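You operate a simulated robot arm through the tools that you are given. There is no shell and no other tool. Be economical: measure what you need, move in short steps, check, and stop when the job is done.

You are at the controls of a simulated robot arm. One attempt, no reset.

TASK
Press the grey block's insert and put the block in the green tray.
Fine: knob at the size printed on the block; block in the nest, slide fully in, start, wait for the green lamp, slide out; no crack.

Only the result counts: the job must be done as asked and must still hold three seconds after the hand-in. Knocking over, shifting, dropping, spilling or breaking anything else fails it.

THE ROBOT
A 7-joint arm with a two-finger parallel gripper, fixed in place. Base frame: the origin is at the foot of the arm, x ahead of it, y to its left, z up; the work surface is at about z = 800. Units: mm, rad, N and s.
With the tool pointing down near the work surface it reaches from about 300 to 700 mm from the base axis. Its first joint turns from -1.152 to 1.152 rad. Payload 1.57 kg.
The TCP is the grasp point between the finger pads, 30 mm short of the fingertips. In the tool frame z runs along the fingers and y along their closing line. Largest opening 110 mm; finger width 24, thickness 12; the body of the gripper, 48 by 112 mm, starts 78 mm behind the TCP.
Orientation is that of the tool frame in the base frame, as a unit quaternion [w, x, y, z]. With the fingers straight down and closing along the base's y, the tool's x points along the base's -x, its y along +y and its z along -z.

THE INTERFACE
- The arm moves only by the tool play_rows. Its argument "targets" is a list of rows, each a list of 7 numbers: the turn, a rotation vector about the base's x, y, z in rad, then the shift along the base's x, y, z in mm, then the gripper command, from -1 (shut) to 1 (fully open), values between in proportion. In form: [[rx, ry, rz, x, y, z, claw], ...]. A call has 1 to 10 rows; each row is the pose to reach, as a shift and turn from the pose commanded when the call began. Each row takes 0.2 s and may step no farther than 50 mm and 0.15 rad from the row before; otherwise, or with a gripper value out of range, the whole call is refused. A pose out of reach is approached as far as the arm can. The call stops where the force on the tool passes 40 N (or 10 N more than at its start, if that is more) or the arm is blocked; 0.2 s more then pass. The fingers move at their own pace (about 108 mm/s each) and stop on an object; they squeeze with about 40 N. The grip force told is the motor's: it shows also when the fingers shut on nothing. Time passes only in rows, and 0.2 s behind the last, so rows that repeat a pose let the fingers close. It gives the time, the measured TCP pose, the force on the tool (base axes), the opening and the grip force at its end, in the units of the frame above (readings bear some noise).
- Cameras (640 x 400 px; columns grow to the right, rows downward): "scene" is fixed at [178.8, -402.1, 1412.1]; the picture's right is [0.66, -0.75, 0.00], its down [-0.37, -0.32, -0.87] and it looks along [0.66, 0.57, -0.49] (base axes); focal length 278 px, centre (320, 200). "wrist" rides on the gripper at [70, 16, -141] in the tool frame; the picture's right is [-0.23, 0.97, 0.00], its down [-0.86, -0.20, -0.48] and it looks along [-0.47, -0.11, 0.88] (tool axes); focal length 222 px, centre (320, 200). There is no depth. A picture from a camera that has moved, and an enlarged one, comes with that camera's place and axes in the base frame and with its lens.
- capture(camera): a new picture of that camera. The clock stands still meanwhile.
- zoom(camera, box): a new picture of the part [left, top, right, bottom] of that camera's present view, enlarged. The clock stands still meanwhile.
- hand_in(): hands the job in; it is judged then, once.

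Go step by step. Nothing tells you positions but the pictures and the camera data: compare them with the known pose of the tool, close in by small moves and look again before you grip or let go. The budget is 120 turns and 64 pictures, counting those below and the enlarged ones. Unless the task says otherwise, let go and move clear before handing in, and close with one line.

The tools are called after "Emit:" by a JSON object that holds its "name" and its "arguments". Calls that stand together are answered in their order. play_rows: Moves the arm, as the interface text tells. Its arguments: {"type":"object","properties":{"targets":{"type":"array","items":{"type":"array","items":{"type":"number"}}}},"required":["targets"]} The other tools are called the same way: capture (camera) takes a picture; zoom (camera, box) takes an enlarged picture of a part of a camera's view; hand_in () hands the job in.

At the start:

```text
clock: 0.0
position: [423.1, 56.0, 1258.3]
tcp_rot: [0.0, 0.001, 1.0, -0.001]
force: [0.6, 0.0, -0.5]
grip_width: 109.9
grasp_force: 0.0
```

scene: 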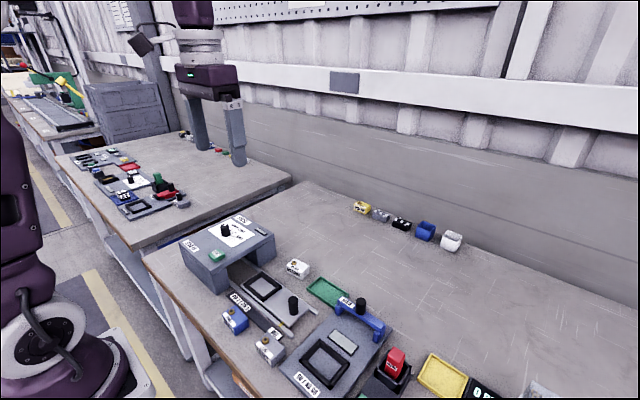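
wrist: 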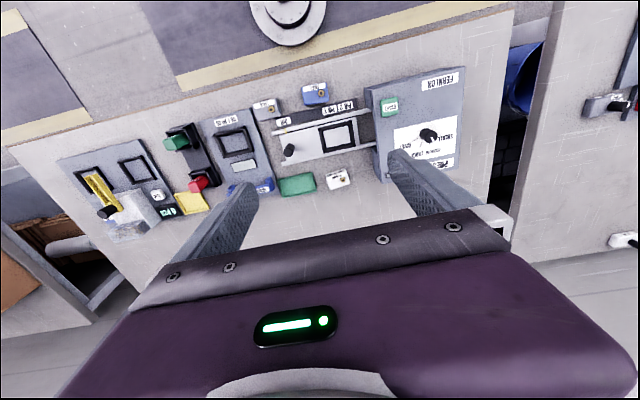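

I see a press station (grey housing with knob, green start button, slide with a nest), blocks in grey, blue and white, and a green tray. I'll zoom in for details.

Emit:
{"name": "zoom", "arguments": {"camera": "scene", "box": [170, 200, 330, 300]}}

Emit:
{"name": "zoom", "arguments": {"camera": "scene", "box": [210, 270, 410, 395]}}

Emit:
{"name": "zoom", "arguments": {"camera": "wrist", "box": [240, 60, 480, 210]}}

```text
4.00 times, centred on (250, 250) of scene
camera zoom: at [178.8, -402.1, 1412.1], right [0.66, -0.75, 0.0], down [-0.37, -0.32, -0.87], along [0.66, 0.57, -0.49], focal length 1112 px, centre (600, 0)
```

zoom: 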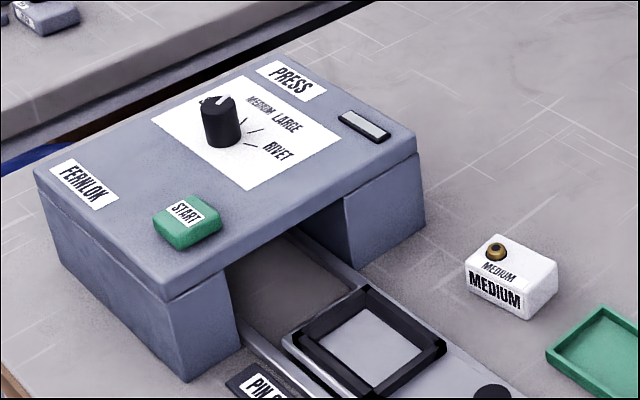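

```text
3.20 times, centred on (310, 332) of scene
camera zoom: at [178.8, -402.1, 1412.1], right [0.66, -0.75, 0.0], down [-0.37, -0.32, -0.87], along [0.66, 0.57, -0.49], focal length 890 px, centre (352, -224)
```

zoom: 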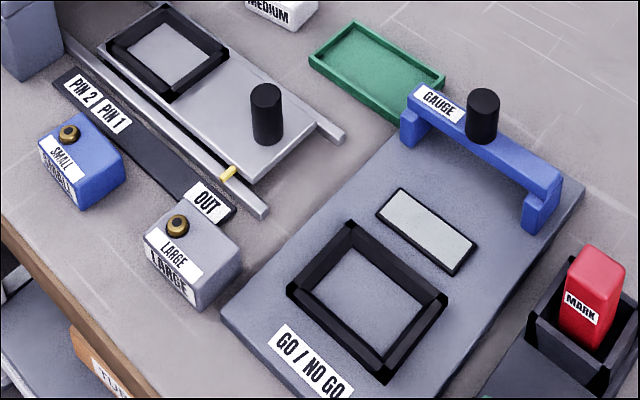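

```text
2.67 times, centred on (360, 135) of wrist
camera zoom: at [353.5, 71.7, 1399.3], right [0.23, 0.97, 0.0], down [0.86, -0.2, 0.48], along [0.47, -0.11, -0.88], focal length 592 px, centre (213, 373)
```

zoom: 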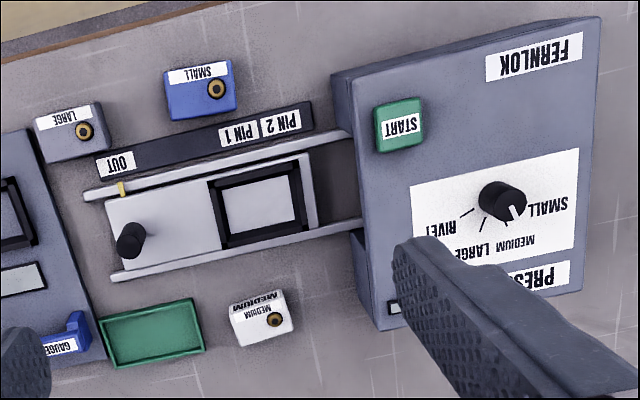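

The grey block is marked LARGE, and the knob now points between SMALL and MEDIUM. I take the knob top to be near (508, 266, 931), so I'll move over it and look closer.

Emit:
{"name": "play_rows", "arguments": {"targets": [[0, 0, 0, 10, 35, -30, 1], [0, 0, 0, 20, 70, -60, 1], [0, 0, 0, 30, 105, -90, 1], [0, 0, 0, 40, 140, -120, 1], [0, 0, 0, 50, 175, -150, 1], [0, 0, 0, 60, 210, -180, 1], [0, 0, 0, 60, 210, -180, 1]]}}

Emit:
{"name": "capture", "arguments": {"camera": "wrist"}}

```text
clock: 1.6
position: [480.8, 270.2, 1078.1]
tcp_rot: [0.0, 0.0, 1.0, 0.001]
force: [0.2, -0.1, 0.3]
grip_width: 110.2
grasp_force: 0.1
```

```text
58 pictures are left
camera wrist: at [411.4, 285.5, 1219.5], right [0.23, 0.97, 0.0], down [0.85, -0.2, 0.48], along [0.47, -0.11, -0.88], focal length 222 px, centre (320, 200)
```

wrist: 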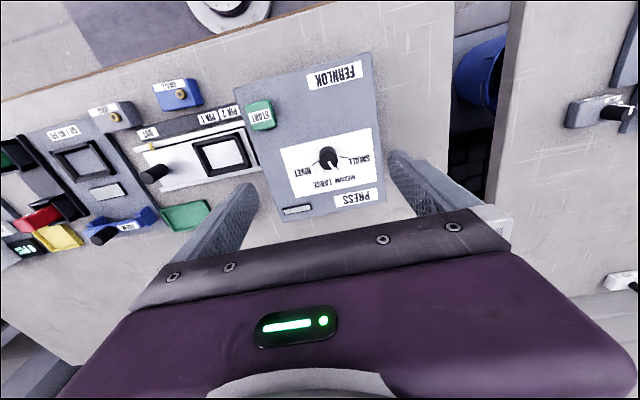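

Emit:
{"name": "zoom", "arguments": {"camera": "wrist", "box": [264, 120, 392, 200]}}

Emit:
{"name": "zoom", "arguments": {"camera": "scene", "box": [200, 210, 264, 250]}}

```text
5.00 times, centred on (328, 160) of wrist
camera zoom: at [411.4, 285.5, 1219.5], right [0.23, 0.97, 0.0], down [0.85, -0.2, 0.48], along [0.47, -0.11, -0.88], focal length 1111 px, centre (280, 400)
```

zoom: 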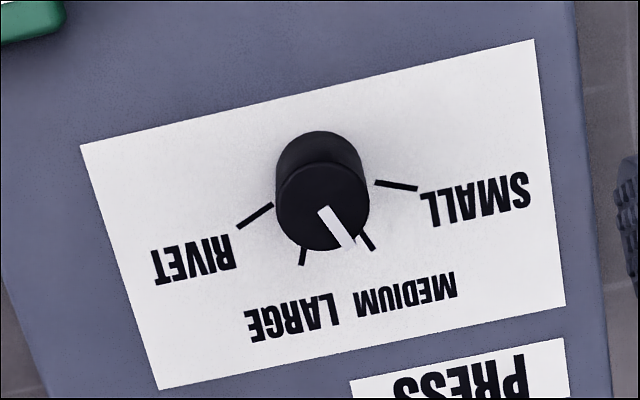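

```text
10.00 times, centred on (232, 230) of scene
camera zoom: at [178.8, -402.1, 1412.1], right [0.66, -0.75, 0.0], down [-0.37, -0.32, -0.87], along [0.66, 0.57, -0.49], focal length 2780 px, centre (1200, -100)
```

zoom: 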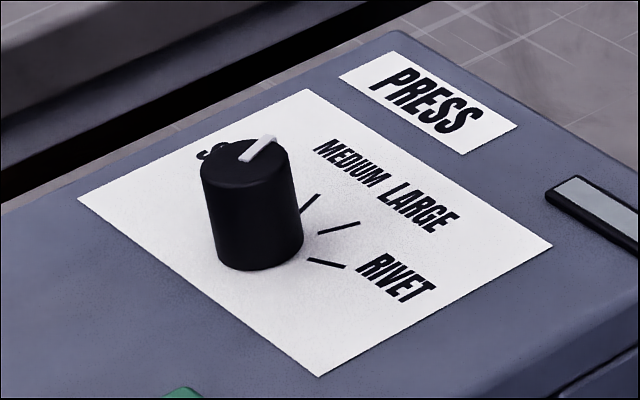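

The order is SMALL, MEDIUM, LARGE, RIVET, about 46.7° apart, with the pointer on MEDIUM. I'll pre-turn the tool by +0.41 rad, centre it over the knob and look again before gripping.

Emit:
{"name": "play_rows", "arguments": {"targets": [[0, 0, 0.14, 10, 2, -20, 0.1], [0, 0, 0.28, 20, 3, -40, 0.1], [0, 0, 0.41, 31, 4, -70, 0.1], [0, 0, 0.41, 31, 4, -70, 0.1], [0, 0, 0.41, 31, 4, -70, 0.1]]}}

Emit:
{"name": "capture", "arguments": {"camera": "wrist"}}

Emit:
{"name": "zoom", "arguments": {"camera": "scene", "box": [180, 170, 308, 250]}}

```text
clock: 2.8
position: [511.5, 270.3, 1008.3]
tcp_rot: [-0.001, -0.204, 0.979, 0.0]
force: [1.0, -0.7, 0.4]
grip_width: 60.5
grasp_force: 0.0
```

```text
55 pictures are left
camera wrist: at [442.3, 256.9, 1150.7], right [-0.18, 0.98, 0.0], down [0.86, 0.16, 0.48], along [0.47, 0.09, -0.88], focal length 222 px, centre (320, 200)
```

wrist: 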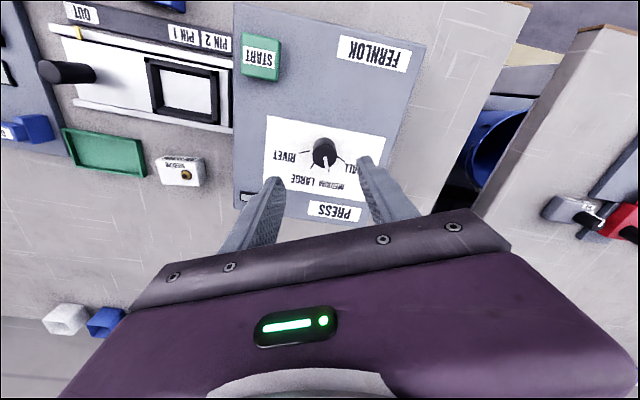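

```text
5.00 times, centred on (244, 210) of scene
camera zoom: at [178.8, -402.1, 1412.1], right [0.66, -0.75, 0.0], down [-0.37, -0.32, -0.87], along [0.66, 0.57, -0.49], focal length 1390 px, centre (700, 150)
```

zoom: 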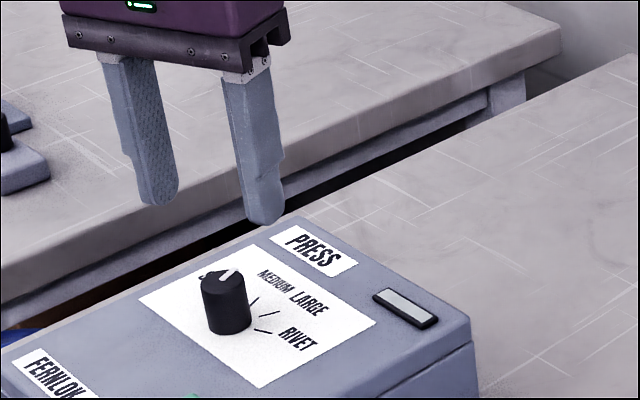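

Emit:
{"name": "zoom", "arguments": {"camera": "wrist", "box": [260, 110, 388, 190]}}

```text
5.00 times, centred on (324, 150) of wrist
camera zoom: at [442.3, 256.9, 1150.7], right [-0.18, 0.98, 0.0], down [0.86, 0.16, 0.48], along [0.47, 0.09, -0.88], focal length 1111 px, centre (300, 450)
```

zoom: 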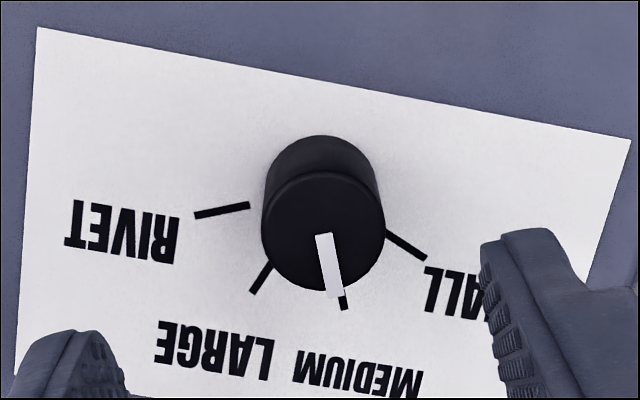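

Emit:
{"name": "play_rows", "arguments": {"targets": [[0, 0, 0, -1, 4, -20, 0.1], [0, 0, 0, -1.5, 4, -40, 0.1], [0, 0, 0, -1.5, 4, -58, 0.1], [0, 0, 0, -1.5, 4, -58, 0.1]]}}

Emit:
{"name": "zoom", "arguments": {"camera": "scene", "box": [180, 190, 276, 250]}}

Emit:
{"name": "zoom", "arguments": {"camera": "wrist", "box": [240, 110, 400, 210]}}

```text
clock: 3.8
position: [511.3, 273.5, 949.4]
tcp_rot: [0.0, -0.204, 0.979, 0.0]
force: [0.0, 0.0, -0.4]
grip_width: 60.6
grasp_force: 0.1
```

```text
6.67 times, centred on (228, 220) of scene
camera zoom: at [178.8, -402.1, 1412.1], right [0.66, -0.75, 0.0], down [-0.37, -0.32, -0.87], along [0.66, 0.57, -0.49], focal length 1853 px, centre (933, 67)
```

zoom: 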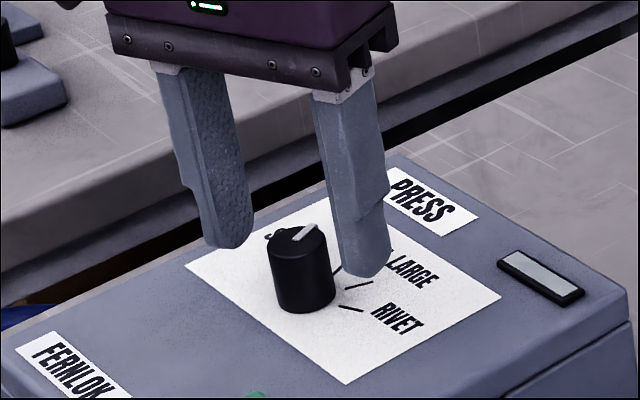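

```text
4.00 times, centred on (320, 160) of wrist
camera zoom: at [440.4, 260.6, 1091.6], right [-0.18, 0.98, 0.0], down [0.86, 0.16, 0.48], along [0.47, 0.09, -0.88], focal length 888 px, centre (320, 360)
```

zoom: 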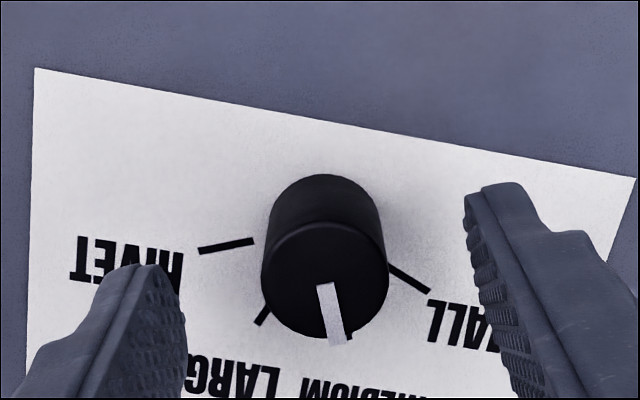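

Emit:
{"name": "play_rows", "arguments": {"targets": [[0, 0, 0, 0, 1, -6, 0.1], [0, 0, 0, 0, 1, -11, 0.1], [0, 0, 0, 0, 1, -11, -0.4], [0, 0, 0, 0, 1, -11, -1], [0, 0, 0, 0, 1, -11, -1], [0, 0, 0, 0, 1, -11, -1]]}}

Emit:
{"name": "zoom", "arguments": {"camera": "wrist", "box": [240, 110, 400, 210]}}

```text
clock: 5.2
position: [510.1, 275.5, 937.0]
tcp_rot: [0.0, -0.203, 0.979, 0.0]
force: [1.7, -3.9, -2.0]
grip_width: 25.6
grasp_force: 36.4
```

```text
4.00 times, centred on (320, 160) of wrist
camera zoom: at [440.8, 261.9, 1080.0], right [-0.18, 0.98, 0.0], down [0.86, 0.16, 0.48], along [0.47, 0.09, -0.88], focal length 888 px, centre (320, 360)
```

zoom: 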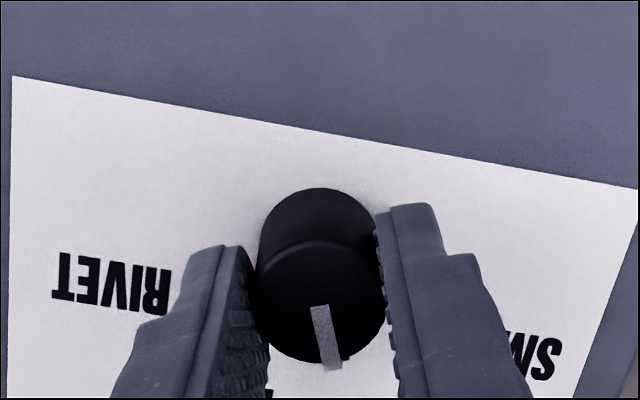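

The knob is gripped at 25.6 mm. I'll turn it -0.815 rad to LARGE and check.

Emit:
{"name": "play_rows", "arguments": {"targets": [[0, 0, -0.12, 0, 0, 0, -1], [0, 0, -0.24, 0, 0, 0, -1], [0, 0, -0.36, 0, 0, 0, -1], [0, 0, -0.48, 0, 0, 0, -1], [0, 0, -0.6, 0, 0, 0, -1], [0, 0, -0.72, 0, 0, 0, -1], [0, 0, -0.815, 0, 0, 0, -1], [0, 0, -0.815, 0, 0, 0, -1]]}}

Emit:
{"name": "zoom", "arguments": {"camera": "wrist", "box": [240, 110, 400, 210]}}

```text
clock: 7.0
position: [510.5, 274.9, 938.3]
tcp_rot: [0.0, 0.201, 0.98, 0.0]
force: [-12.8, -12.9, 9.0]
grip_width: 25.5
grasp_force: 36.6
```

```text
4.00 times, centred on (320, 160) of wrist
camera zoom: at [453.7, 316.7, 1080.0], right [0.59, 0.8, 0.0], down [0.71, -0.52, 0.48], along [0.38, -0.28, -0.88], focal length 888 px, centre (320, 360)
```

zoom: 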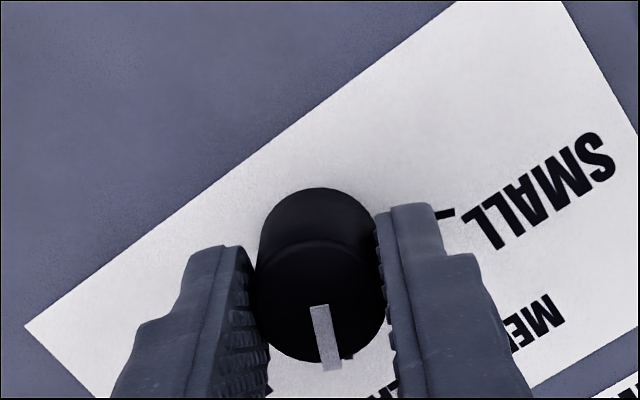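

Emit:
{"name": "play_rows", "arguments": {"targets": [[0, 0, 0, 0, 0, 0, 0.1], [0, 0, 0, 0, 0, 0, 0.1], [0, 0, 0, 0, 0, 30, 0.1], [0, 0, 0.13, 0, 0, 60, 0.1], [0, 0, 0.26, 0, 0, 90, 0.1], [0, 0, 0.405, 0, 0, 120, 0.1], [0, 0, 0.405, 0, 0, 120, 0.1]]}}

Emit:
{"name": "zoom", "arguments": {"camera": "wrist", "box": [200, 90, 424, 230]}}

Emit:
{"name": "capture", "arguments": {"camera": "scene"}}

```text
clock: 8.6
position: [511.3, 273.5, 1057.8]
tcp_rot: [0.0, -0.001, 1.0, 0.0]
force: [0.0, 0.5, 0.1]
grip_width: 60.8
grasp_force: 0.1
```

```text
2.86 times, centred on (312, 160) of wrist
camera zoom: at [441.9, 289.6, 1200.1], right [0.23, 0.97, 0.0], down [0.86, -0.2, 0.48], along [0.47, -0.11, -0.88], focal length 635 px, centre (343, 314)
```

zoom: 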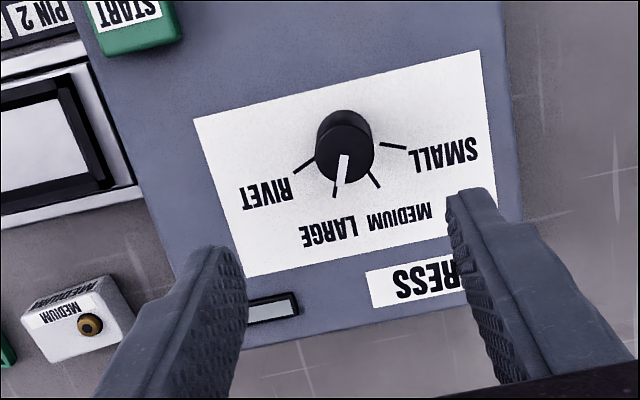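

```text
47 pictures are left
```

scene: 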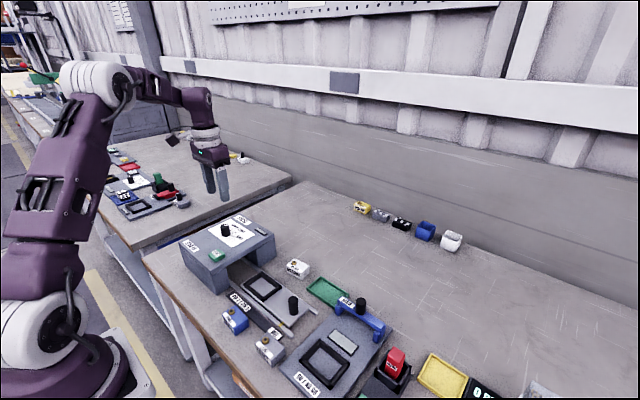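

The knob now reads LARGE, and the lamp bar is unlit. Next I'll move over the grey block near (389, -65).

Emit:
{"name": "play_rows", "arguments": {"targets": [[0, 0, 0, -16, -43, 0, 0.1], [0, 0, 0, -32, -86, 0, 0.1], [0, 0, 0, -48, -129, 0, 0.1], [0, 0, 0, -64, -172, 0, 0.1], [0, 0, 0, -80, -215, 0, 0.1], [0, 0, 0, -96, -258, -10, 0.2], [0, 0, 0, -112, -301, -30, 0.2], [0, 0, 0, -128, -335, -50, 0.2], [0, 0, 0, -128, -335, -50, 0.2]]}}

Emit:
{"name": "capture", "arguments": {"camera": "wrist"}}

```text
clock: 10.6
position: [385.9, -63.5, 1007.5]
tcp_rot: [0.0, 0.0, 1.0, 0.001]
force: [-0.1, 0.4, -0.6]
grip_width: 65.9
grasp_force: 0.1
```

```text
46 pictures are left
camera wrist: at [317.3, -47.0, 1149.7], right [0.23, 0.97, 0.0], down [0.86, -0.2, 0.48], along [0.47, -0.11, -0.88], focal length 222 px, centre (320, 200)
```

wrist: 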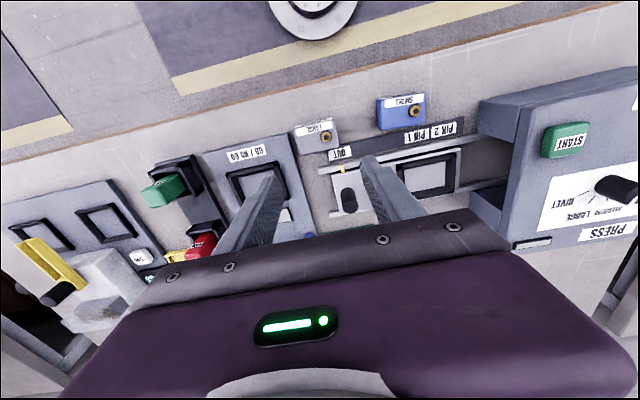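

Emit:
{"name": "zoom", "arguments": {"camera": "wrist", "box": [260, 90, 388, 170]}}

Emit:
{"name": "zoom", "arguments": {"camera": "wrist", "box": [290, 110, 546, 270]}}

Emit:
{"name": "zoom", "arguments": {"camera": "scene", "box": [220, 310, 316, 370]}}

```text
5.00 times, centred on (324, 130) of wrist
camera zoom: at [317.3, -47.0, 1149.7], right [0.23, 0.97, 0.0], down [0.86, -0.2, 0.48], along [0.47, -0.11, -0.88], focal length 1111 px, centre (300, 550)
```

zoom: 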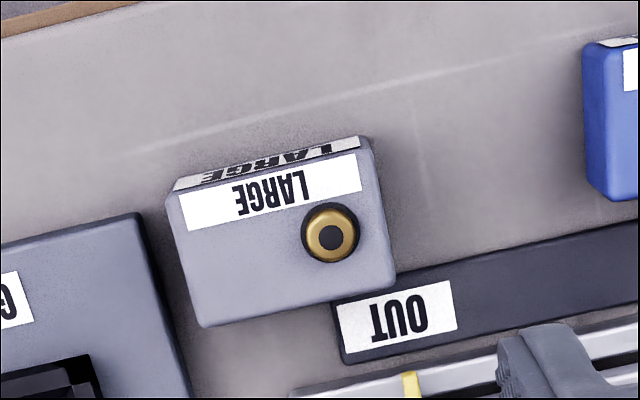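

```text
2.50 times, centred on (418, 190) of wrist
camera zoom: at [317.3, -47.0, 1149.7], right [0.23, 0.97, 0.0], down [0.86, -0.2, 0.48], along [0.47, -0.11, -0.88], focal length 555 px, centre (75, 225)
```

zoom: 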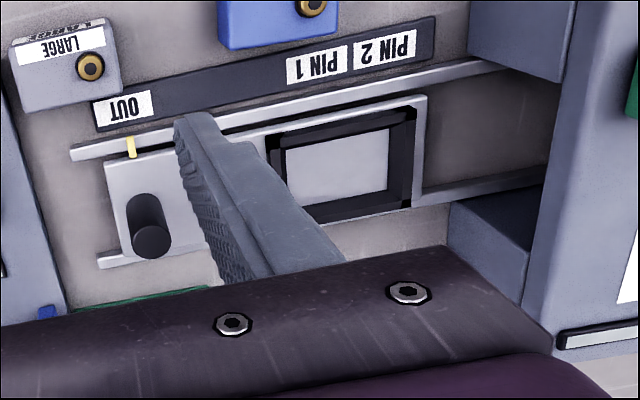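

```text
6.67 times, centred on (268, 340) of scene
camera zoom: at [178.8, -402.2, 1412.1], right [0.66, -0.75, 0.0], down [-0.37, -0.32, -0.87], along [0.66, 0.57, -0.49], focal length 1853 px, centre (667, -733)
```

zoom: 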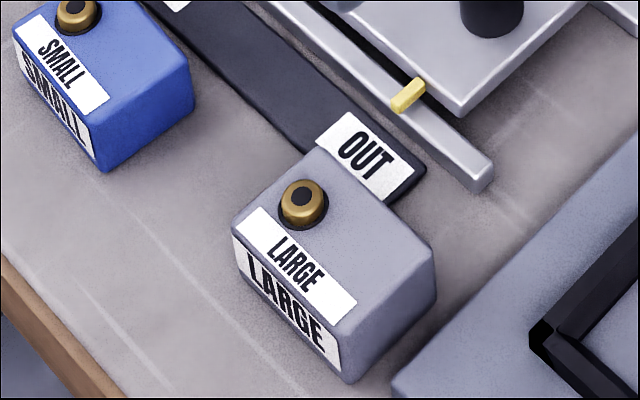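

The grey block's top centre is about (385.6, -68), roughly 56 mm along y by 37 mm along x, with its top near z 836. I'll centre over it, descend to just above it and check.

Emit:
{"name": "play_rows", "arguments": {"targets": [[0, 0, 0.026, -1, -4.5, -40, 0.45], [0, 0, 0.026, -1, -4.5, -80, 0.45], [0, 0, 0.026, -1, -4.5, -120, 0.45], [0, 0, 0.026, -1, -4.5, -130, 0.45], [0, 0, 0.026, -1, -4.5, -130, 0.45]]}}

Emit:
{"name": "zoom", "arguments": {"camera": "wrist", "box": [208, 90, 432, 230]}}

Emit:
{"name": "zoom", "arguments": {"camera": "scene", "box": [220, 310, 316, 370]}}

```text
clock: 11.8
position: [386.4, -65.6, 878.7]
tcp_rot: [0.0, -0.013, 1.0, 0.0]
force: [0.2, 0.1, 0.2]
grip_width: 79.8
grasp_force: 0.0
```

```text
2.86 times, centred on (320, 160) of wrist
camera zoom: at [316.3, -50.8, 1020.6], right [0.2, 0.98, 0.0], down [0.86, -0.18, 0.48], along [0.47, -0.1, -0.88], focal length 635 px, centre (320, 314)
```

zoom: 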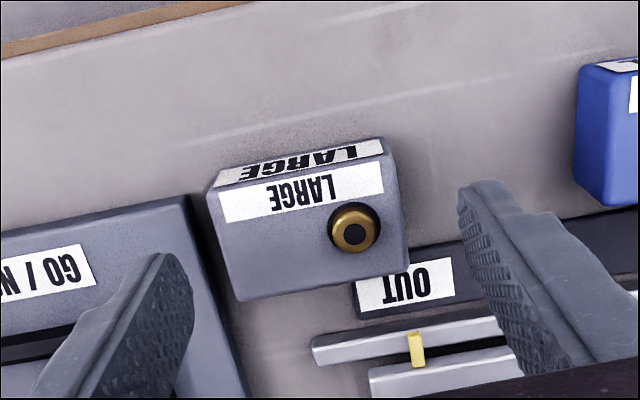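

```text
6.67 times, centred on (268, 340) of scene
camera zoom: at [178.8, -402.1, 1412.1], right [0.66, -0.75, 0.0], down [-0.37, -0.32, -0.87], along [0.66, 0.57, -0.49], focal length 1853 px, centre (667, -733)
```

zoom: 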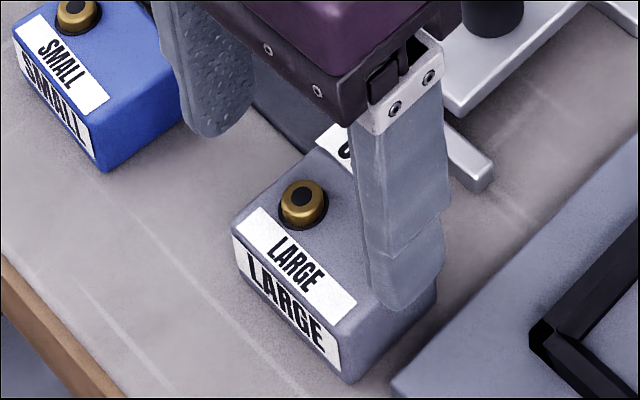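

Emit:
{"name": "play_rows", "arguments": {"targets": [[0, 0, 0, -0.8, -3.2, -10, 0.35], [0, 0, 0, -0.8, -3.2, -20, 0.35], [0, 0, 0, -0.8, -3.2, -29, 0.35], [0, 0, 0, -0.8, -3.2, -29, 0.35]]}}

Emit:
{"name": "zoom", "arguments": {"camera": "wrist", "box": [208, 90, 432, 230]}}

Emit:
{"name": "zoom", "arguments": {"camera": "scene", "box": [220, 310, 316, 370]}}

```text
clock: 12.8
position: [384.0, -68.3, 848.6]
tcp_rot: [0.0, -0.013, 1.0, 0.001]
force: [-0.3, 0.2, 0.2]
grip_width: 74.4
grasp_force: 0.1
```

```text
2.86 times, centred on (320, 160) of wrist
camera zoom: at [313.8, -54.1, 990.3], right [0.2, 0.98, 0.0], down [0.86, -0.18, 0.48], along [0.47, -0.1, -0.88], focal length 635 px, centre (320, 314)
```

zoom: 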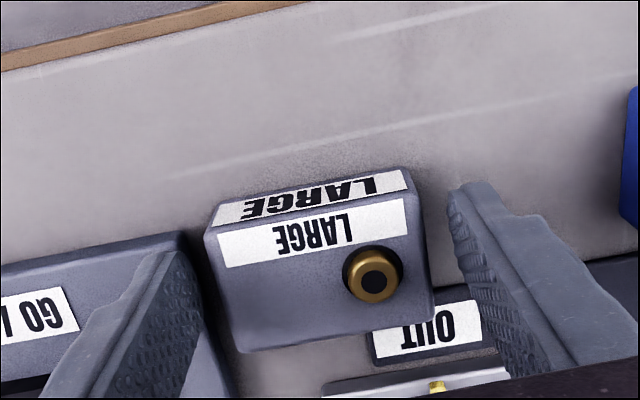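

```text
6.67 times, centred on (268, 340) of scene
camera zoom: at [178.8, -402.1, 1412.1], right [0.66, -0.75, 0.0], down [-0.37, -0.32, -0.87], along [0.66, 0.57, -0.49], focal length 1853 px, centre (667, -733)
```

zoom: 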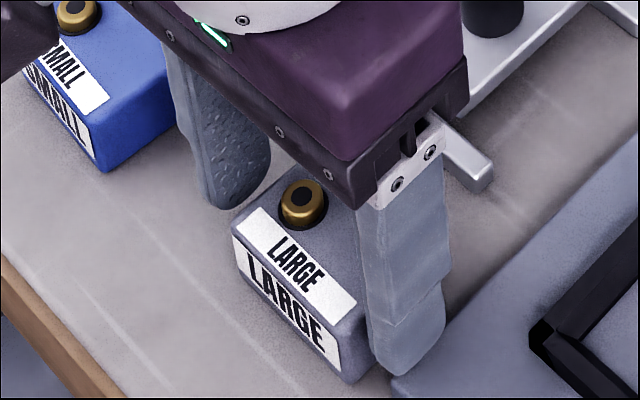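

Fingers straddle the block with good centring. Closing and lifting.

Emit:
{"name": "play_rows", "arguments": {"targets": [[0, 0, 0, 0.5, 0, 0, -0.1], [0, 0, 0, 0.5, 0, 0, -1], [0, 0, 0, 0.5, 0, 0, -1], [0, 0, 0, 0.5, 0, 0, -1], [0, 0, 0, 0.5, 0, 20, -1], [0, 0, 0, 0.5, 0, 60, -1], [0, 0, 0, 0.5, 0, 60, -1]]}}

Emit:
{"name": "capture", "arguments": {"camera": "scene"}}

```text
clock: 14.4
position: [384.4, -68.2, 908.5]
tcp_rot: [0.0, -0.013, 1.0, 0.0]
force: [0.3, -0.6, -0.3]
grip_width: 59.2
grasp_force: 40.4
```

```text
38 pictures are left
```

scene: 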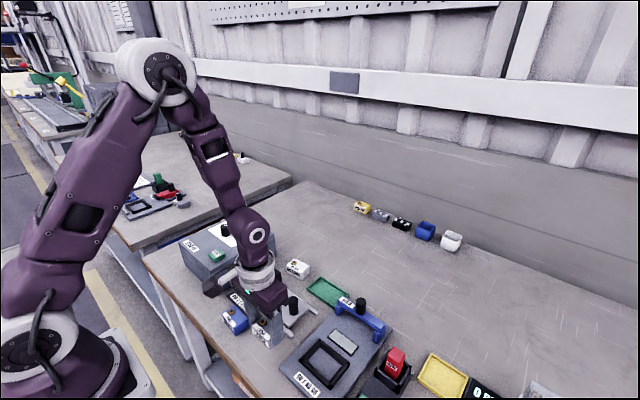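

Block is held at 59 mm width. I'll move up beside the nest to measure it.

Emit:
{"name": "play_rows", "arguments": {"targets": [[0, 0, -0.013, 20, 15, 30, -1], [0, 0, -0.026, 40, 35, 60, -1], [0, 0, -0.026, 65, 55, 90, -1], [0, 0, -0.026, 90, 75, 110, -1], [0, 0, -0.026, 110, 95, 110, -1], [0, 0, -0.026, 110, 95, 110, -1]]}}

Emit:
{"name": "capture", "arguments": {"camera": "wrist"}}

```text
clock: 15.8
position: [491.7, 25.3, 1017.8]
tcp_rot: [0.0, 0.0, 1.0, 0.0]
force: [0.4, -0.2, -0.7]
grip_width: 59.3
grasp_force: 40.2
```

```text
37 pictures are left
camera wrist: at [422.6, 41.3, 1159.5], right [0.23, 0.97, 0.0], down [0.86, -0.2, 0.48], along [0.47, -0.11, -0.88], focal length 222 px, centre (320, 200)
```

wrist: 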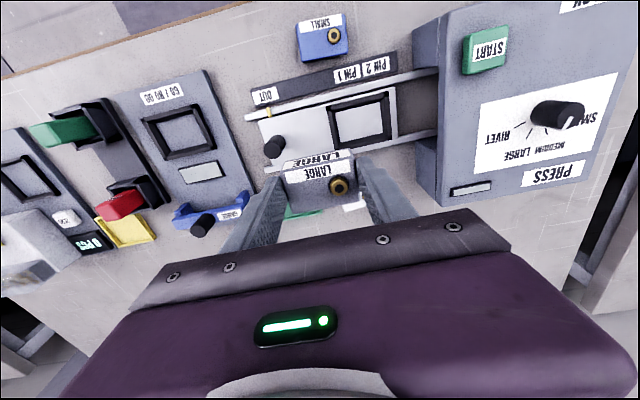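

Emit:
{"name": "zoom", "arguments": {"camera": "wrist", "box": [240, 60, 448, 190]}}

Emit:
{"name": "zoom", "arguments": {"camera": "scene", "box": [224, 255, 336, 325]}}

```text
3.08 times, centred on (344, 125) of wrist
camera zoom: at [422.6, 41.3, 1159.5], right [0.23, 0.97, 0.0], down [0.86, -0.2, 0.48], along [0.47, -0.11, -0.88], focal length 684 px, centre (246, 431)
```

zoom: 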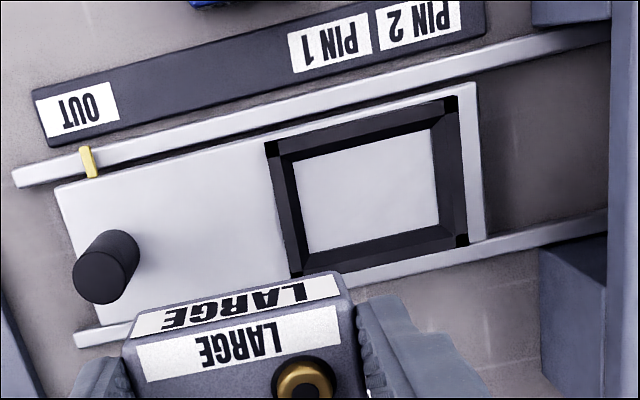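

```text
5.71 times, centred on (280, 290) of scene
camera zoom: at [178.9, -402.1, 1412.1], right [0.66, -0.75, 0.0], down [-0.37, -0.32, -0.87], along [0.66, 0.57, -0.49], focal length 1588 px, centre (549, -314)
```

zoom: 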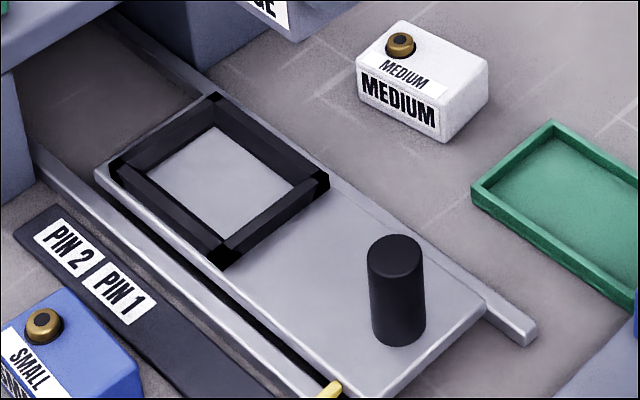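

The nest floor is about 65x44 mm, centred near (493.3, 85) with yaw 0. I'll bring the block over it and check.

Emit:
{"name": "play_rows", "arguments": {"targets": [[0, 0, 0, 0, 30, -20, -1], [0, 0, 0, 0, 60, -50, -1], [0, 0, 0, 0, 60, -90, -1], [0, 0, 0, 0, 60, -125, -1], [0, 0, 0, 0, 60, -125, -1]]}}

Emit:
{"name": "zoom", "arguments": {"camera": "wrist", "box": [208, 70, 432, 210]}}

Emit:
{"name": "zoom", "arguments": {"camera": "scene", "box": [224, 235, 336, 305]}}

```text
clock: 17.0
position: [491.4, 88.0, 891.9]
tcp_rot: [0.0, 0.0, 1.0, 0.0]
force: [0.6, -0.5, -0.4]
grip_width: 59.2
grasp_force: 40.2
```

```text
2.86 times, centred on (320, 140) of wrist
camera zoom: at [421.4, 103.4, 1034.5], right [0.23, 0.97, 0.0], down [0.86, -0.2, 0.48], along [0.47, -0.11, -0.88], focal length 635 px, centre (320, 371)
```

zoom: 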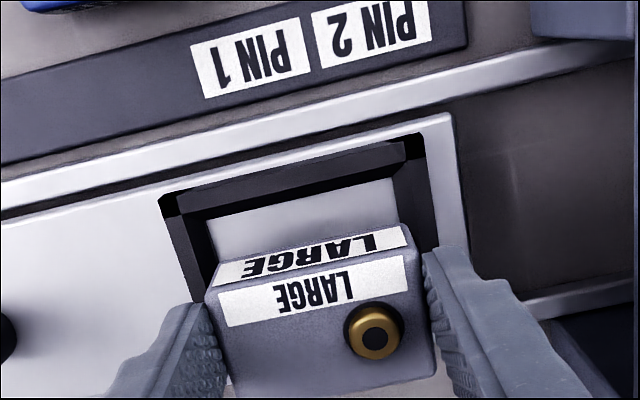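

```text
5.71 times, centred on (280, 270) of scene
camera zoom: at [178.8, -402.1, 1412.1], right [0.66, -0.75, 0.0], down [-0.37, -0.32, -0.87], along [0.66, 0.57, -0.49], focal length 1588 px, centre (549, -200)
```

zoom: 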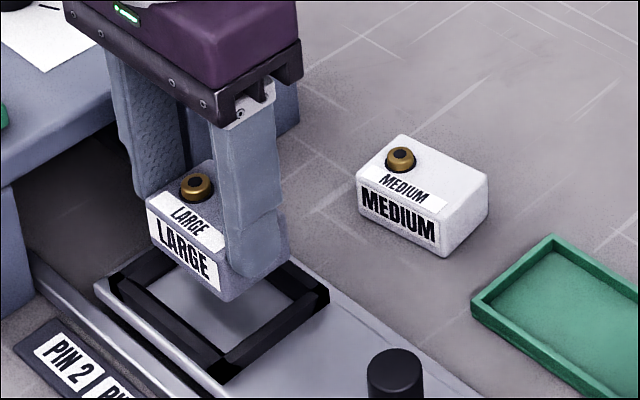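

Emit:
{"name": "play_rows", "arguments": {"targets": [[0, 0, 0, 0, -3, -8, -1], [0, 0, 0, 0, -3, -17, -1], [0, 0, 0, 0, -3, -17, -1]]}}

Emit:
{"name": "zoom", "arguments": {"camera": "wrist", "box": [208, 70, 432, 210]}}

Emit:
{"name": "zoom", "arguments": {"camera": "scene", "box": [224, 255, 304, 305]}}

```text
clock: 17.8
position: [491.5, 84.2, 877.1]
tcp_rot: [0.0, -0.001, 1.0, 0.0]
force: [-4.2, -0.1, 11.5]
grip_width: 59.2
grasp_force: 39.7
```

```text
2.86 times, centred on (320, 140) of wrist
camera zoom: at [422.7, 100.5, 1019.5], right [0.23, 0.97, 0.0], down [0.85, -0.2, 0.48], along [0.47, -0.11, -0.88], focal length 635 px, centre (320, 371)
```

zoom: 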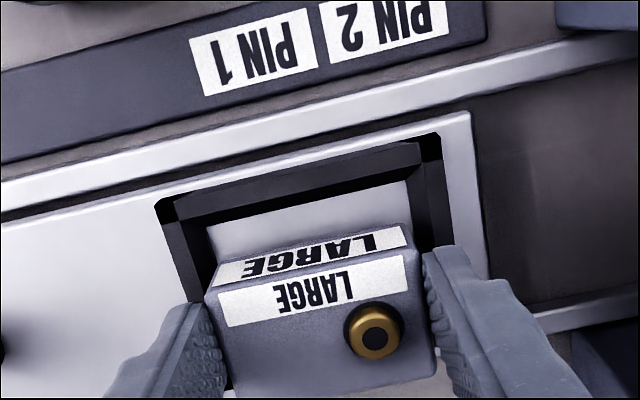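

```text
8.00 times, centred on (264, 280) of scene
camera zoom: at [178.5, -402.2, 1412.1], right [0.66, -0.75, 0.0], down [-0.37, -0.32, -0.87], along [0.66, 0.57, -0.49], focal length 2224 px, centre (768, -440)
```

zoom: 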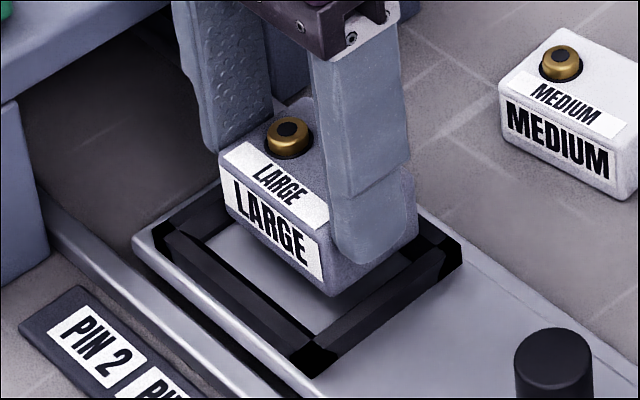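

The block is touching the far (+x) chamfer of the nest, so it's several mm too far in +x. I'll lift, shift -4 mm in x, and try again.

Emit:
{"name": "play_rows", "arguments": {"targets": [[0, 0, 0, 0, 0, 6, -1], [0, 0, 0, -4.5, 0, 6, -1], [0, 0, 0, -4.5, 0, 0, -1], [0, 0, 0, -4.5, 0, -4, -1], [0, 0, 0, -4.5, 0, -4, -1]]}}

Emit:
{"name": "zoom", "arguments": {"camera": "wrist", "box": [208, 70, 432, 210]}}

Emit:
{"name": "zoom", "arguments": {"camera": "scene", "box": [224, 255, 304, 305]}}

```text
clock: 19.0
position: [488.3, 85.2, 872.8]
tcp_rot: [-0.001, 0.0, 1.0, 0.001]
force: [-0.1, 0.6, 0.0]
grip_width: 58.9
grasp_force: 40.4
```

```text
2.86 times, centred on (320, 140) of wrist
camera zoom: at [418.8, 100.0, 1016.1], right [0.23, 0.97, 0.0], down [0.86, -0.2, 0.48], along [0.47, -0.11, -0.88], focal length 635 px, centre (320, 371)
```

zoom: 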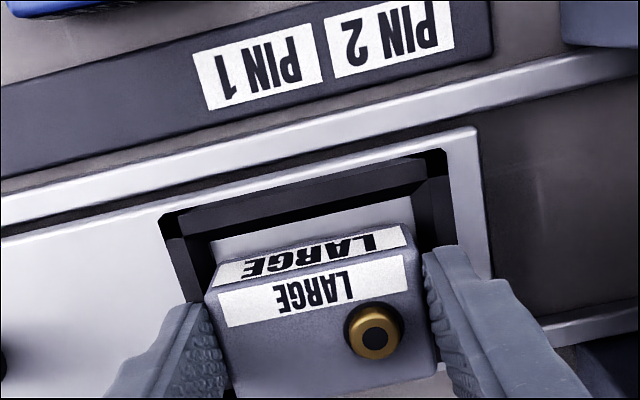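

```text
8.00 times, centred on (264, 280) of scene
camera zoom: at [178.8, -402.1, 1412.1], right [0.66, -0.75, 0.0], down [-0.37, -0.32, -0.87], along [0.66, 0.57, -0.49], focal length 2224 px, centre (768, -440)
```

zoom: 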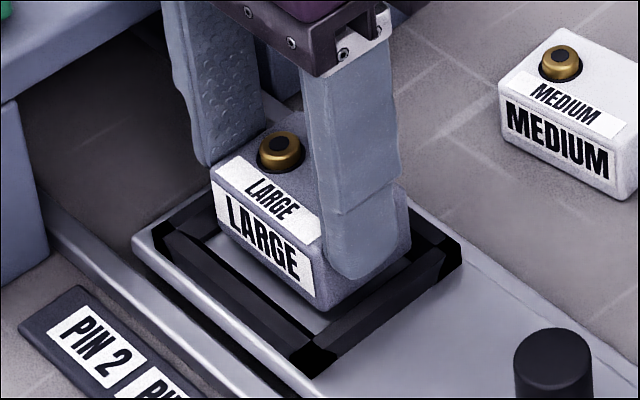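

Emit:
{"name": "play_rows", "arguments": {"targets": [[0, 0, 0, -1, 0, -2, -1], [0, 0, 0, -1, 0, -4, -1], [0, 0, 0, -1, 0, -6, -1], [0, 0, 0, -1, 0, -8, -1], [0, 0, 0, -1, 0, -8, -1]]}}

Emit:
{"name": "zoom", "arguments": {"camera": "wrist", "box": [208, 70, 432, 210]}}

Emit:
{"name": "zoom", "arguments": {"camera": "scene", "box": [224, 255, 304, 305]}}

```text
clock: 19.9
position: [487.6, 84.8, 868.2]
tcp_rot: [-0.001, 0.0, 1.0, 0.0]
force: [-4.5, -0.5, 13.9]
grip_width: 59.3
grasp_force: 39.9
stopped in row 4: the force on the tool passed its limit (the readings are from after the stop); the commanded pose is now the measured one
```

```text
2.86 times, centred on (320, 140) of wrist
camera zoom: at [417.6, 100.8, 1010.3], right [0.23, 0.97, 0.0], down [0.86, -0.2, 0.48], along [0.46, -0.11, -0.88], focal length 635 px, centre (320, 371)
```

zoom: 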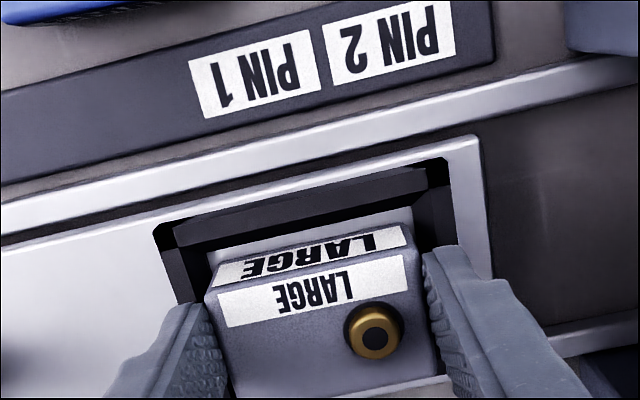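

```text
8.00 times, centred on (264, 280) of scene
camera zoom: at [178.5, -402.2, 1412.1], right [0.66, -0.75, 0.0], down [-0.37, -0.32, -0.87], along [0.66, 0.57, -0.49], focal length 2224 px, centre (768, -440)
```

zoom: 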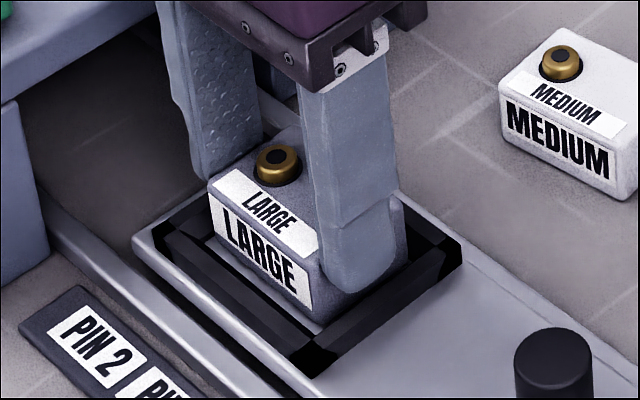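

Emit:
{"name": "play_rows", "arguments": {"targets": [[0, 0, 0, -1, 0, 3, -1], [0, 0, 0, -3, 0, 3, -1], [0, 0, 0, -3, 0, 0, -1], [0, 0, 0, -3, 0, -2, -1], [0, 0, 0, -3, 0, -4, -1], [0, 0, 0, -3, 0, -6, -1], [0, 0, 0, -3, 0, -8, -1]]}}

Emit:
{"name": "zoom", "arguments": {"camera": "wrist", "box": [208, 70, 432, 210]}}

```text
clock: 20.9
position: [485.9, 84.5, 867.8]
tcp_rot: [0.001, 0.0, 1.0, 0.0]
force: [-5.1, 0.5, 13.5]
grip_width: 59.0
grasp_force: 40.3
stopped in row 4: the force on the tool passed its limit (the readings are from after the stop); the commanded pose is now the measured one
```

```text
2.86 times, centred on (320, 140) of wrist
camera zoom: at [415.0, 101.4, 1009.8], right [0.23, 0.97, 0.0], down [0.85, -0.2, 0.48], along [0.47, -0.11, -0.88], focal length 635 px, centre (320, 371)
```

zoom: 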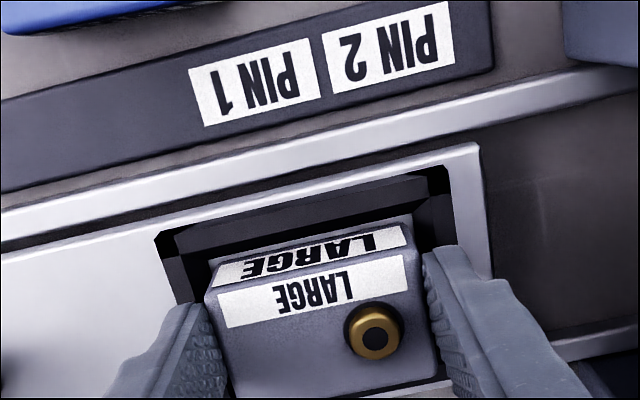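

Emit:
{"name": "zoom", "arguments": {"camera": "scene", "box": [238, 268, 286, 298]}}

```text
13.33 times, centred on (262, 283) of scene
camera zoom: at [178.5, -402.2, 1412.1], right [0.66, -0.75, 0.0], down [-0.37, -0.32, -0.87], along [0.66, 0.57, -0.49], focal length 3706 px, centre (1093, -907)
```

zoom: 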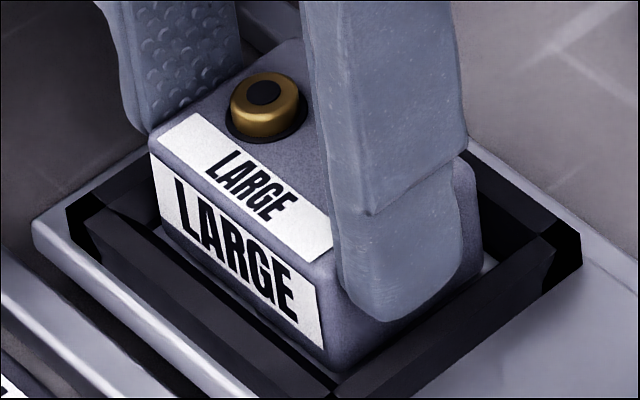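

Contact now comes at the same height for two x positions, so the block appears to be sitting on the nest floor. I'll release slowly and look.

Emit:
{"name": "play_rows", "arguments": {"targets": [[0, 0, 0, 0, 0, 0, 0.2], [0, 0, 0, 0, 0, 0, 0.35], [0, 0, 0, 0, 0, 0, 0.35], [0, 0, 0, 0, 0, 25, 0.35], [0, 0, 0, 0, 0, 60, 0.35], [0, 0, 0, 0, 0, 60, 0.35]]}}

Emit:
{"name": "zoom", "arguments": {"camera": "wrist", "box": [208, 70, 432, 210]}}

Emit:
{"name": "zoom", "arguments": {"camera": "scene", "box": [224, 255, 304, 305]}}

```text
clock: 22.3
position: [482.3, 85.9, 928.8]
tcp_rot: [0.001, 0.001, 1.0, 0.0]
force: [-0.2, -0.4, -0.1]
grip_width: 74.4
grasp_force: 0.0
```

```text
2.86 times, centred on (320, 140) of wrist
camera zoom: at [412.7, 101.6, 1070.7], right [0.23, 0.97, 0.0], down [0.85, -0.2, 0.48], along [0.47, -0.11, -0.88], focal length 635 px, centre (320, 371)
```

zoom: 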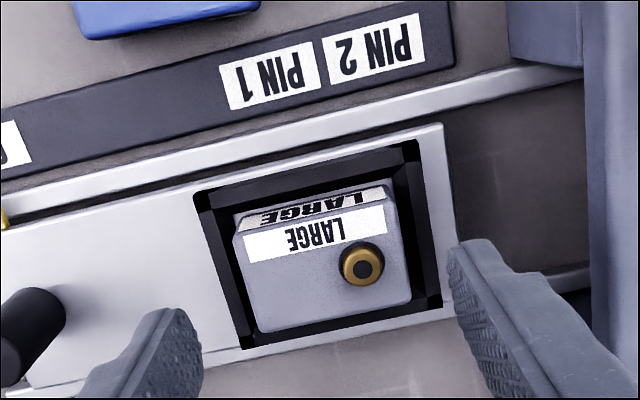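

```text
8.00 times, centred on (264, 280) of scene
camera zoom: at [178.8, -402.1, 1412.1], right [0.66, -0.75, 0.0], down [-0.37, -0.32, -0.87], along [0.66, 0.57, -0.49], focal length 2224 px, centre (768, -440)
```

zoom: 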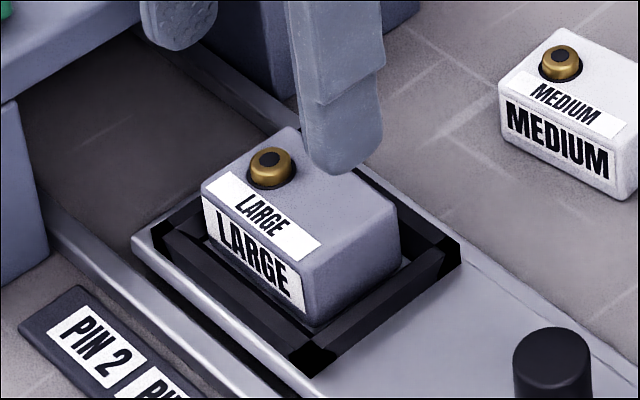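

The block sits level in the nest. Next is the slide handle near (491, -39), top z about 870, so I'll go above it and check.

Emit:
{"name": "play_rows", "arguments": {"targets": [[0, 0, 0, 0, -20, 20, 0.1], [0, 0, 0, 0, -60, 20, 0.1], [0, 0, 0, 4, -100, 20, 0.1], [0, 0, 0, 8.5, -125, 20, 0.1], [0, 0, 0, 8.5, -125, 0, 0.1], [0, 0, 0, 8.5, -125, 0, 0.1]]}}

Emit:
{"name": "zoom", "arguments": {"camera": "wrist", "box": [208, 70, 432, 210]}}

Emit:
{"name": "zoom", "arguments": {"camera": "scene", "box": [224, 255, 336, 325]}}

```text
clock: 23.7
position: [493.4, -39.8, 927.9]
tcp_rot: [0.001, 0.002, 1.0, 0.0]
force: [1.4, 1.0, 0.8]
grip_width: 60.5
grasp_force: 0.0
```

```text
2.86 times, centred on (320, 140) of wrist
camera zoom: at [424.4, -23.5, 1069.7], right [0.23, 0.97, 0.0], down [0.85, -0.2, 0.48], along [0.47, -0.11, -0.88], focal length 635 px, centre (320, 371)
```

zoom: 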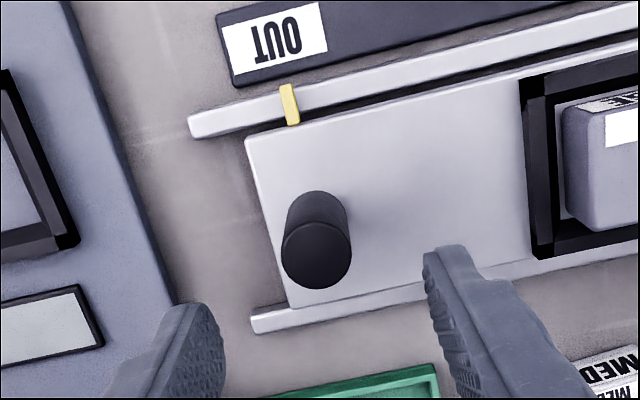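

```text
5.71 times, centred on (280, 290) of scene
camera zoom: at [178.8, -402.2, 1412.1], right [0.66, -0.75, 0.0], down [-0.37, -0.32, -0.87], along [0.66, 0.57, -0.49], focal length 1588 px, centre (549, -314)
```

zoom: 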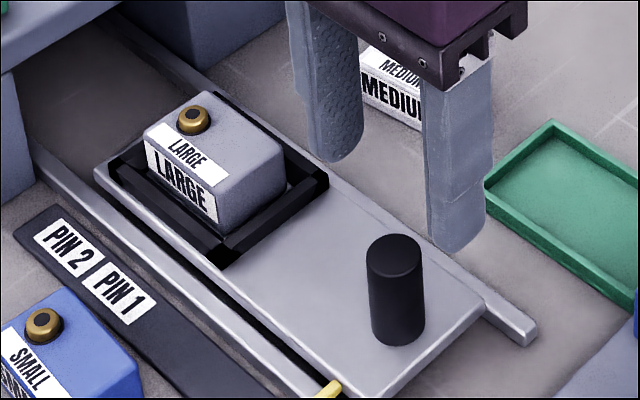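

Emit:
{"name": "play_rows", "arguments": {"targets": [[0, 0, 0, -4, 0, -25, 0.1], [0, 0, 0, -4, 0, -50, 0.1], [0, 0, 0, -4, 0, -66, 0.1], [0, 0, 0, -4, 0, -66, -0.3], [0, 0, 0, -4, 0, -66, -1], [0, 0, 0, -4, 0, -66, -1], [0, 0, 0, -4, 0, -66, -1]]}}

Emit:
{"name": "zoom", "arguments": {"camera": "scene", "box": [224, 255, 336, 325]}}

```text
clock: 25.3
position: [490.0, -37.9, 862.2]
tcp_rot: [0.001, 0.001, 1.0, 0.0]
force: [0.8, -2.0, 0.5]
grip_width: 23.3
grasp_force: 35.6
```

```text
5.71 times, centred on (280, 290) of scene
camera zoom: at [178.8, -402.2, 1412.1], right [0.66, -0.75, 0.0], down [-0.37, -0.32, -0.87], along [0.66, 0.57, -0.49], focal length 1588 px, centre (549, -314)
```

zoom: 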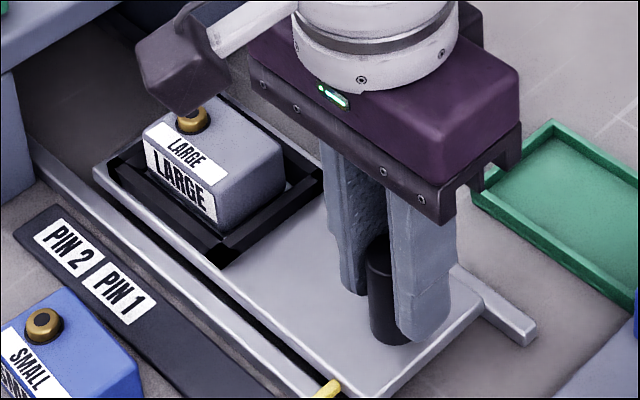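

Handle gripped. I'll push the slide in along +y, gently.

Emit:
{"name": "play_rows", "arguments": {"targets": [[0, 0, 0, 0, 4, 0, -1], [0, 0, 0, 0, 10, 0, -1], [0, 0, 0, 0, 18, 0, -1], [0, 0, 0, 0, 26, 0, -1], [0, 0, 0, 0, 34, 0, -1], [0, 0, 0, 0, 42, 0, -1], [0, 0, 0, 0, 50, 0, -1], [0, 0, 0, 0, 58, 0, -1], [0, 0, 0, 0, 66, 0, -1], [0, 0, 0, 0, 72, 0, -1]]}}

Emit:
{"name": "zoom", "arguments": {"camera": "scene", "box": [192, 225, 320, 305]}}

```text
clock: 27.5
position: [490.1, 32.6, 862.3]
tcp_rot: [0.002, 0.001, 1.0, 0.0]
force: [12.1, -1.3, 29.5]
grip_width: 23.5
grasp_force: 36.0
```

```text
5.00 times, centred on (256, 265) of scene
camera zoom: at [178.7, -402.2, 1412.1], right [0.66, -0.75, 0.0], down [-0.37, -0.32, -0.87], along [0.66, 0.57, -0.49], focal length 1390 px, centre (640, -125)
```

zoom: 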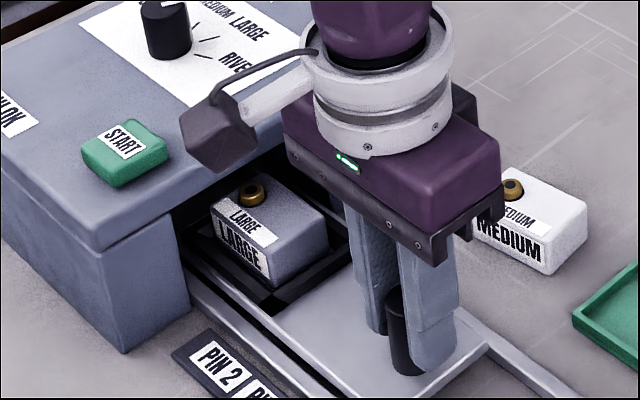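

The slide is moving, but there's side and vertical load from the grip. I'll relax the grip and regrip before continuing.

Emit:
{"name": "play_rows", "arguments": {"targets": [[0, 0, 0, 0, 0, 0, -0.3], [0, 0, 0, 0, 0, 0, -0.3], [0, 0, 0, 0, 0, 1, -1], [0, 0, 0, 0, 0, 1, -1], [0, 0, 0, 0, 0, 1, -1]]}}

```text
clock: 28.7
position: [486.8, 32.7, 862.2]
tcp_rot: [-0.003, 0.001, 1.0, 0.0]
force: [-19.6, 1.4, -22.4]
grip_width: 23.9
grasp_force: 36.4
```

Emit:
{"name": "play_rows", "arguments": {"targets": [[0, 0, 0, 0, 0, 0, -0.3], [0, 0, 0, 0, 0, 0, -0.3], [0, 0, 0, 0, 0, 0, -0.3]]}}

Emit:
{"name": "zoom", "arguments": {"camera": "wrist", "box": [208, 90, 432, 230]}}

```text
clock: 29.5
position: [488.5, 32.8, 863.3]
tcp_rot: [0.001, 0.001, 1.0, -0.001]
force: [-0.6, 0.2, -0.4]
grip_width: 38.2
grasp_force: 0.0
```

```text
2.86 times, centred on (320, 160) of wrist
camera zoom: at [419.9, 48.4, 1004.9], right [0.23, 0.97, 0.0], down [0.85, -0.2, 0.48], along [0.47, -0.11, -0.88], focal length 635 px, centre (320, 314)
```

zoom: 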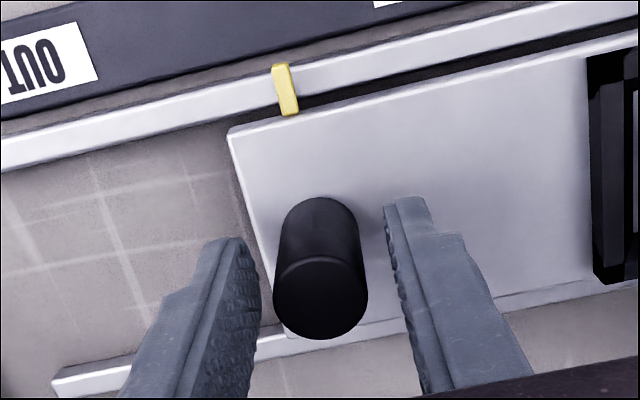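

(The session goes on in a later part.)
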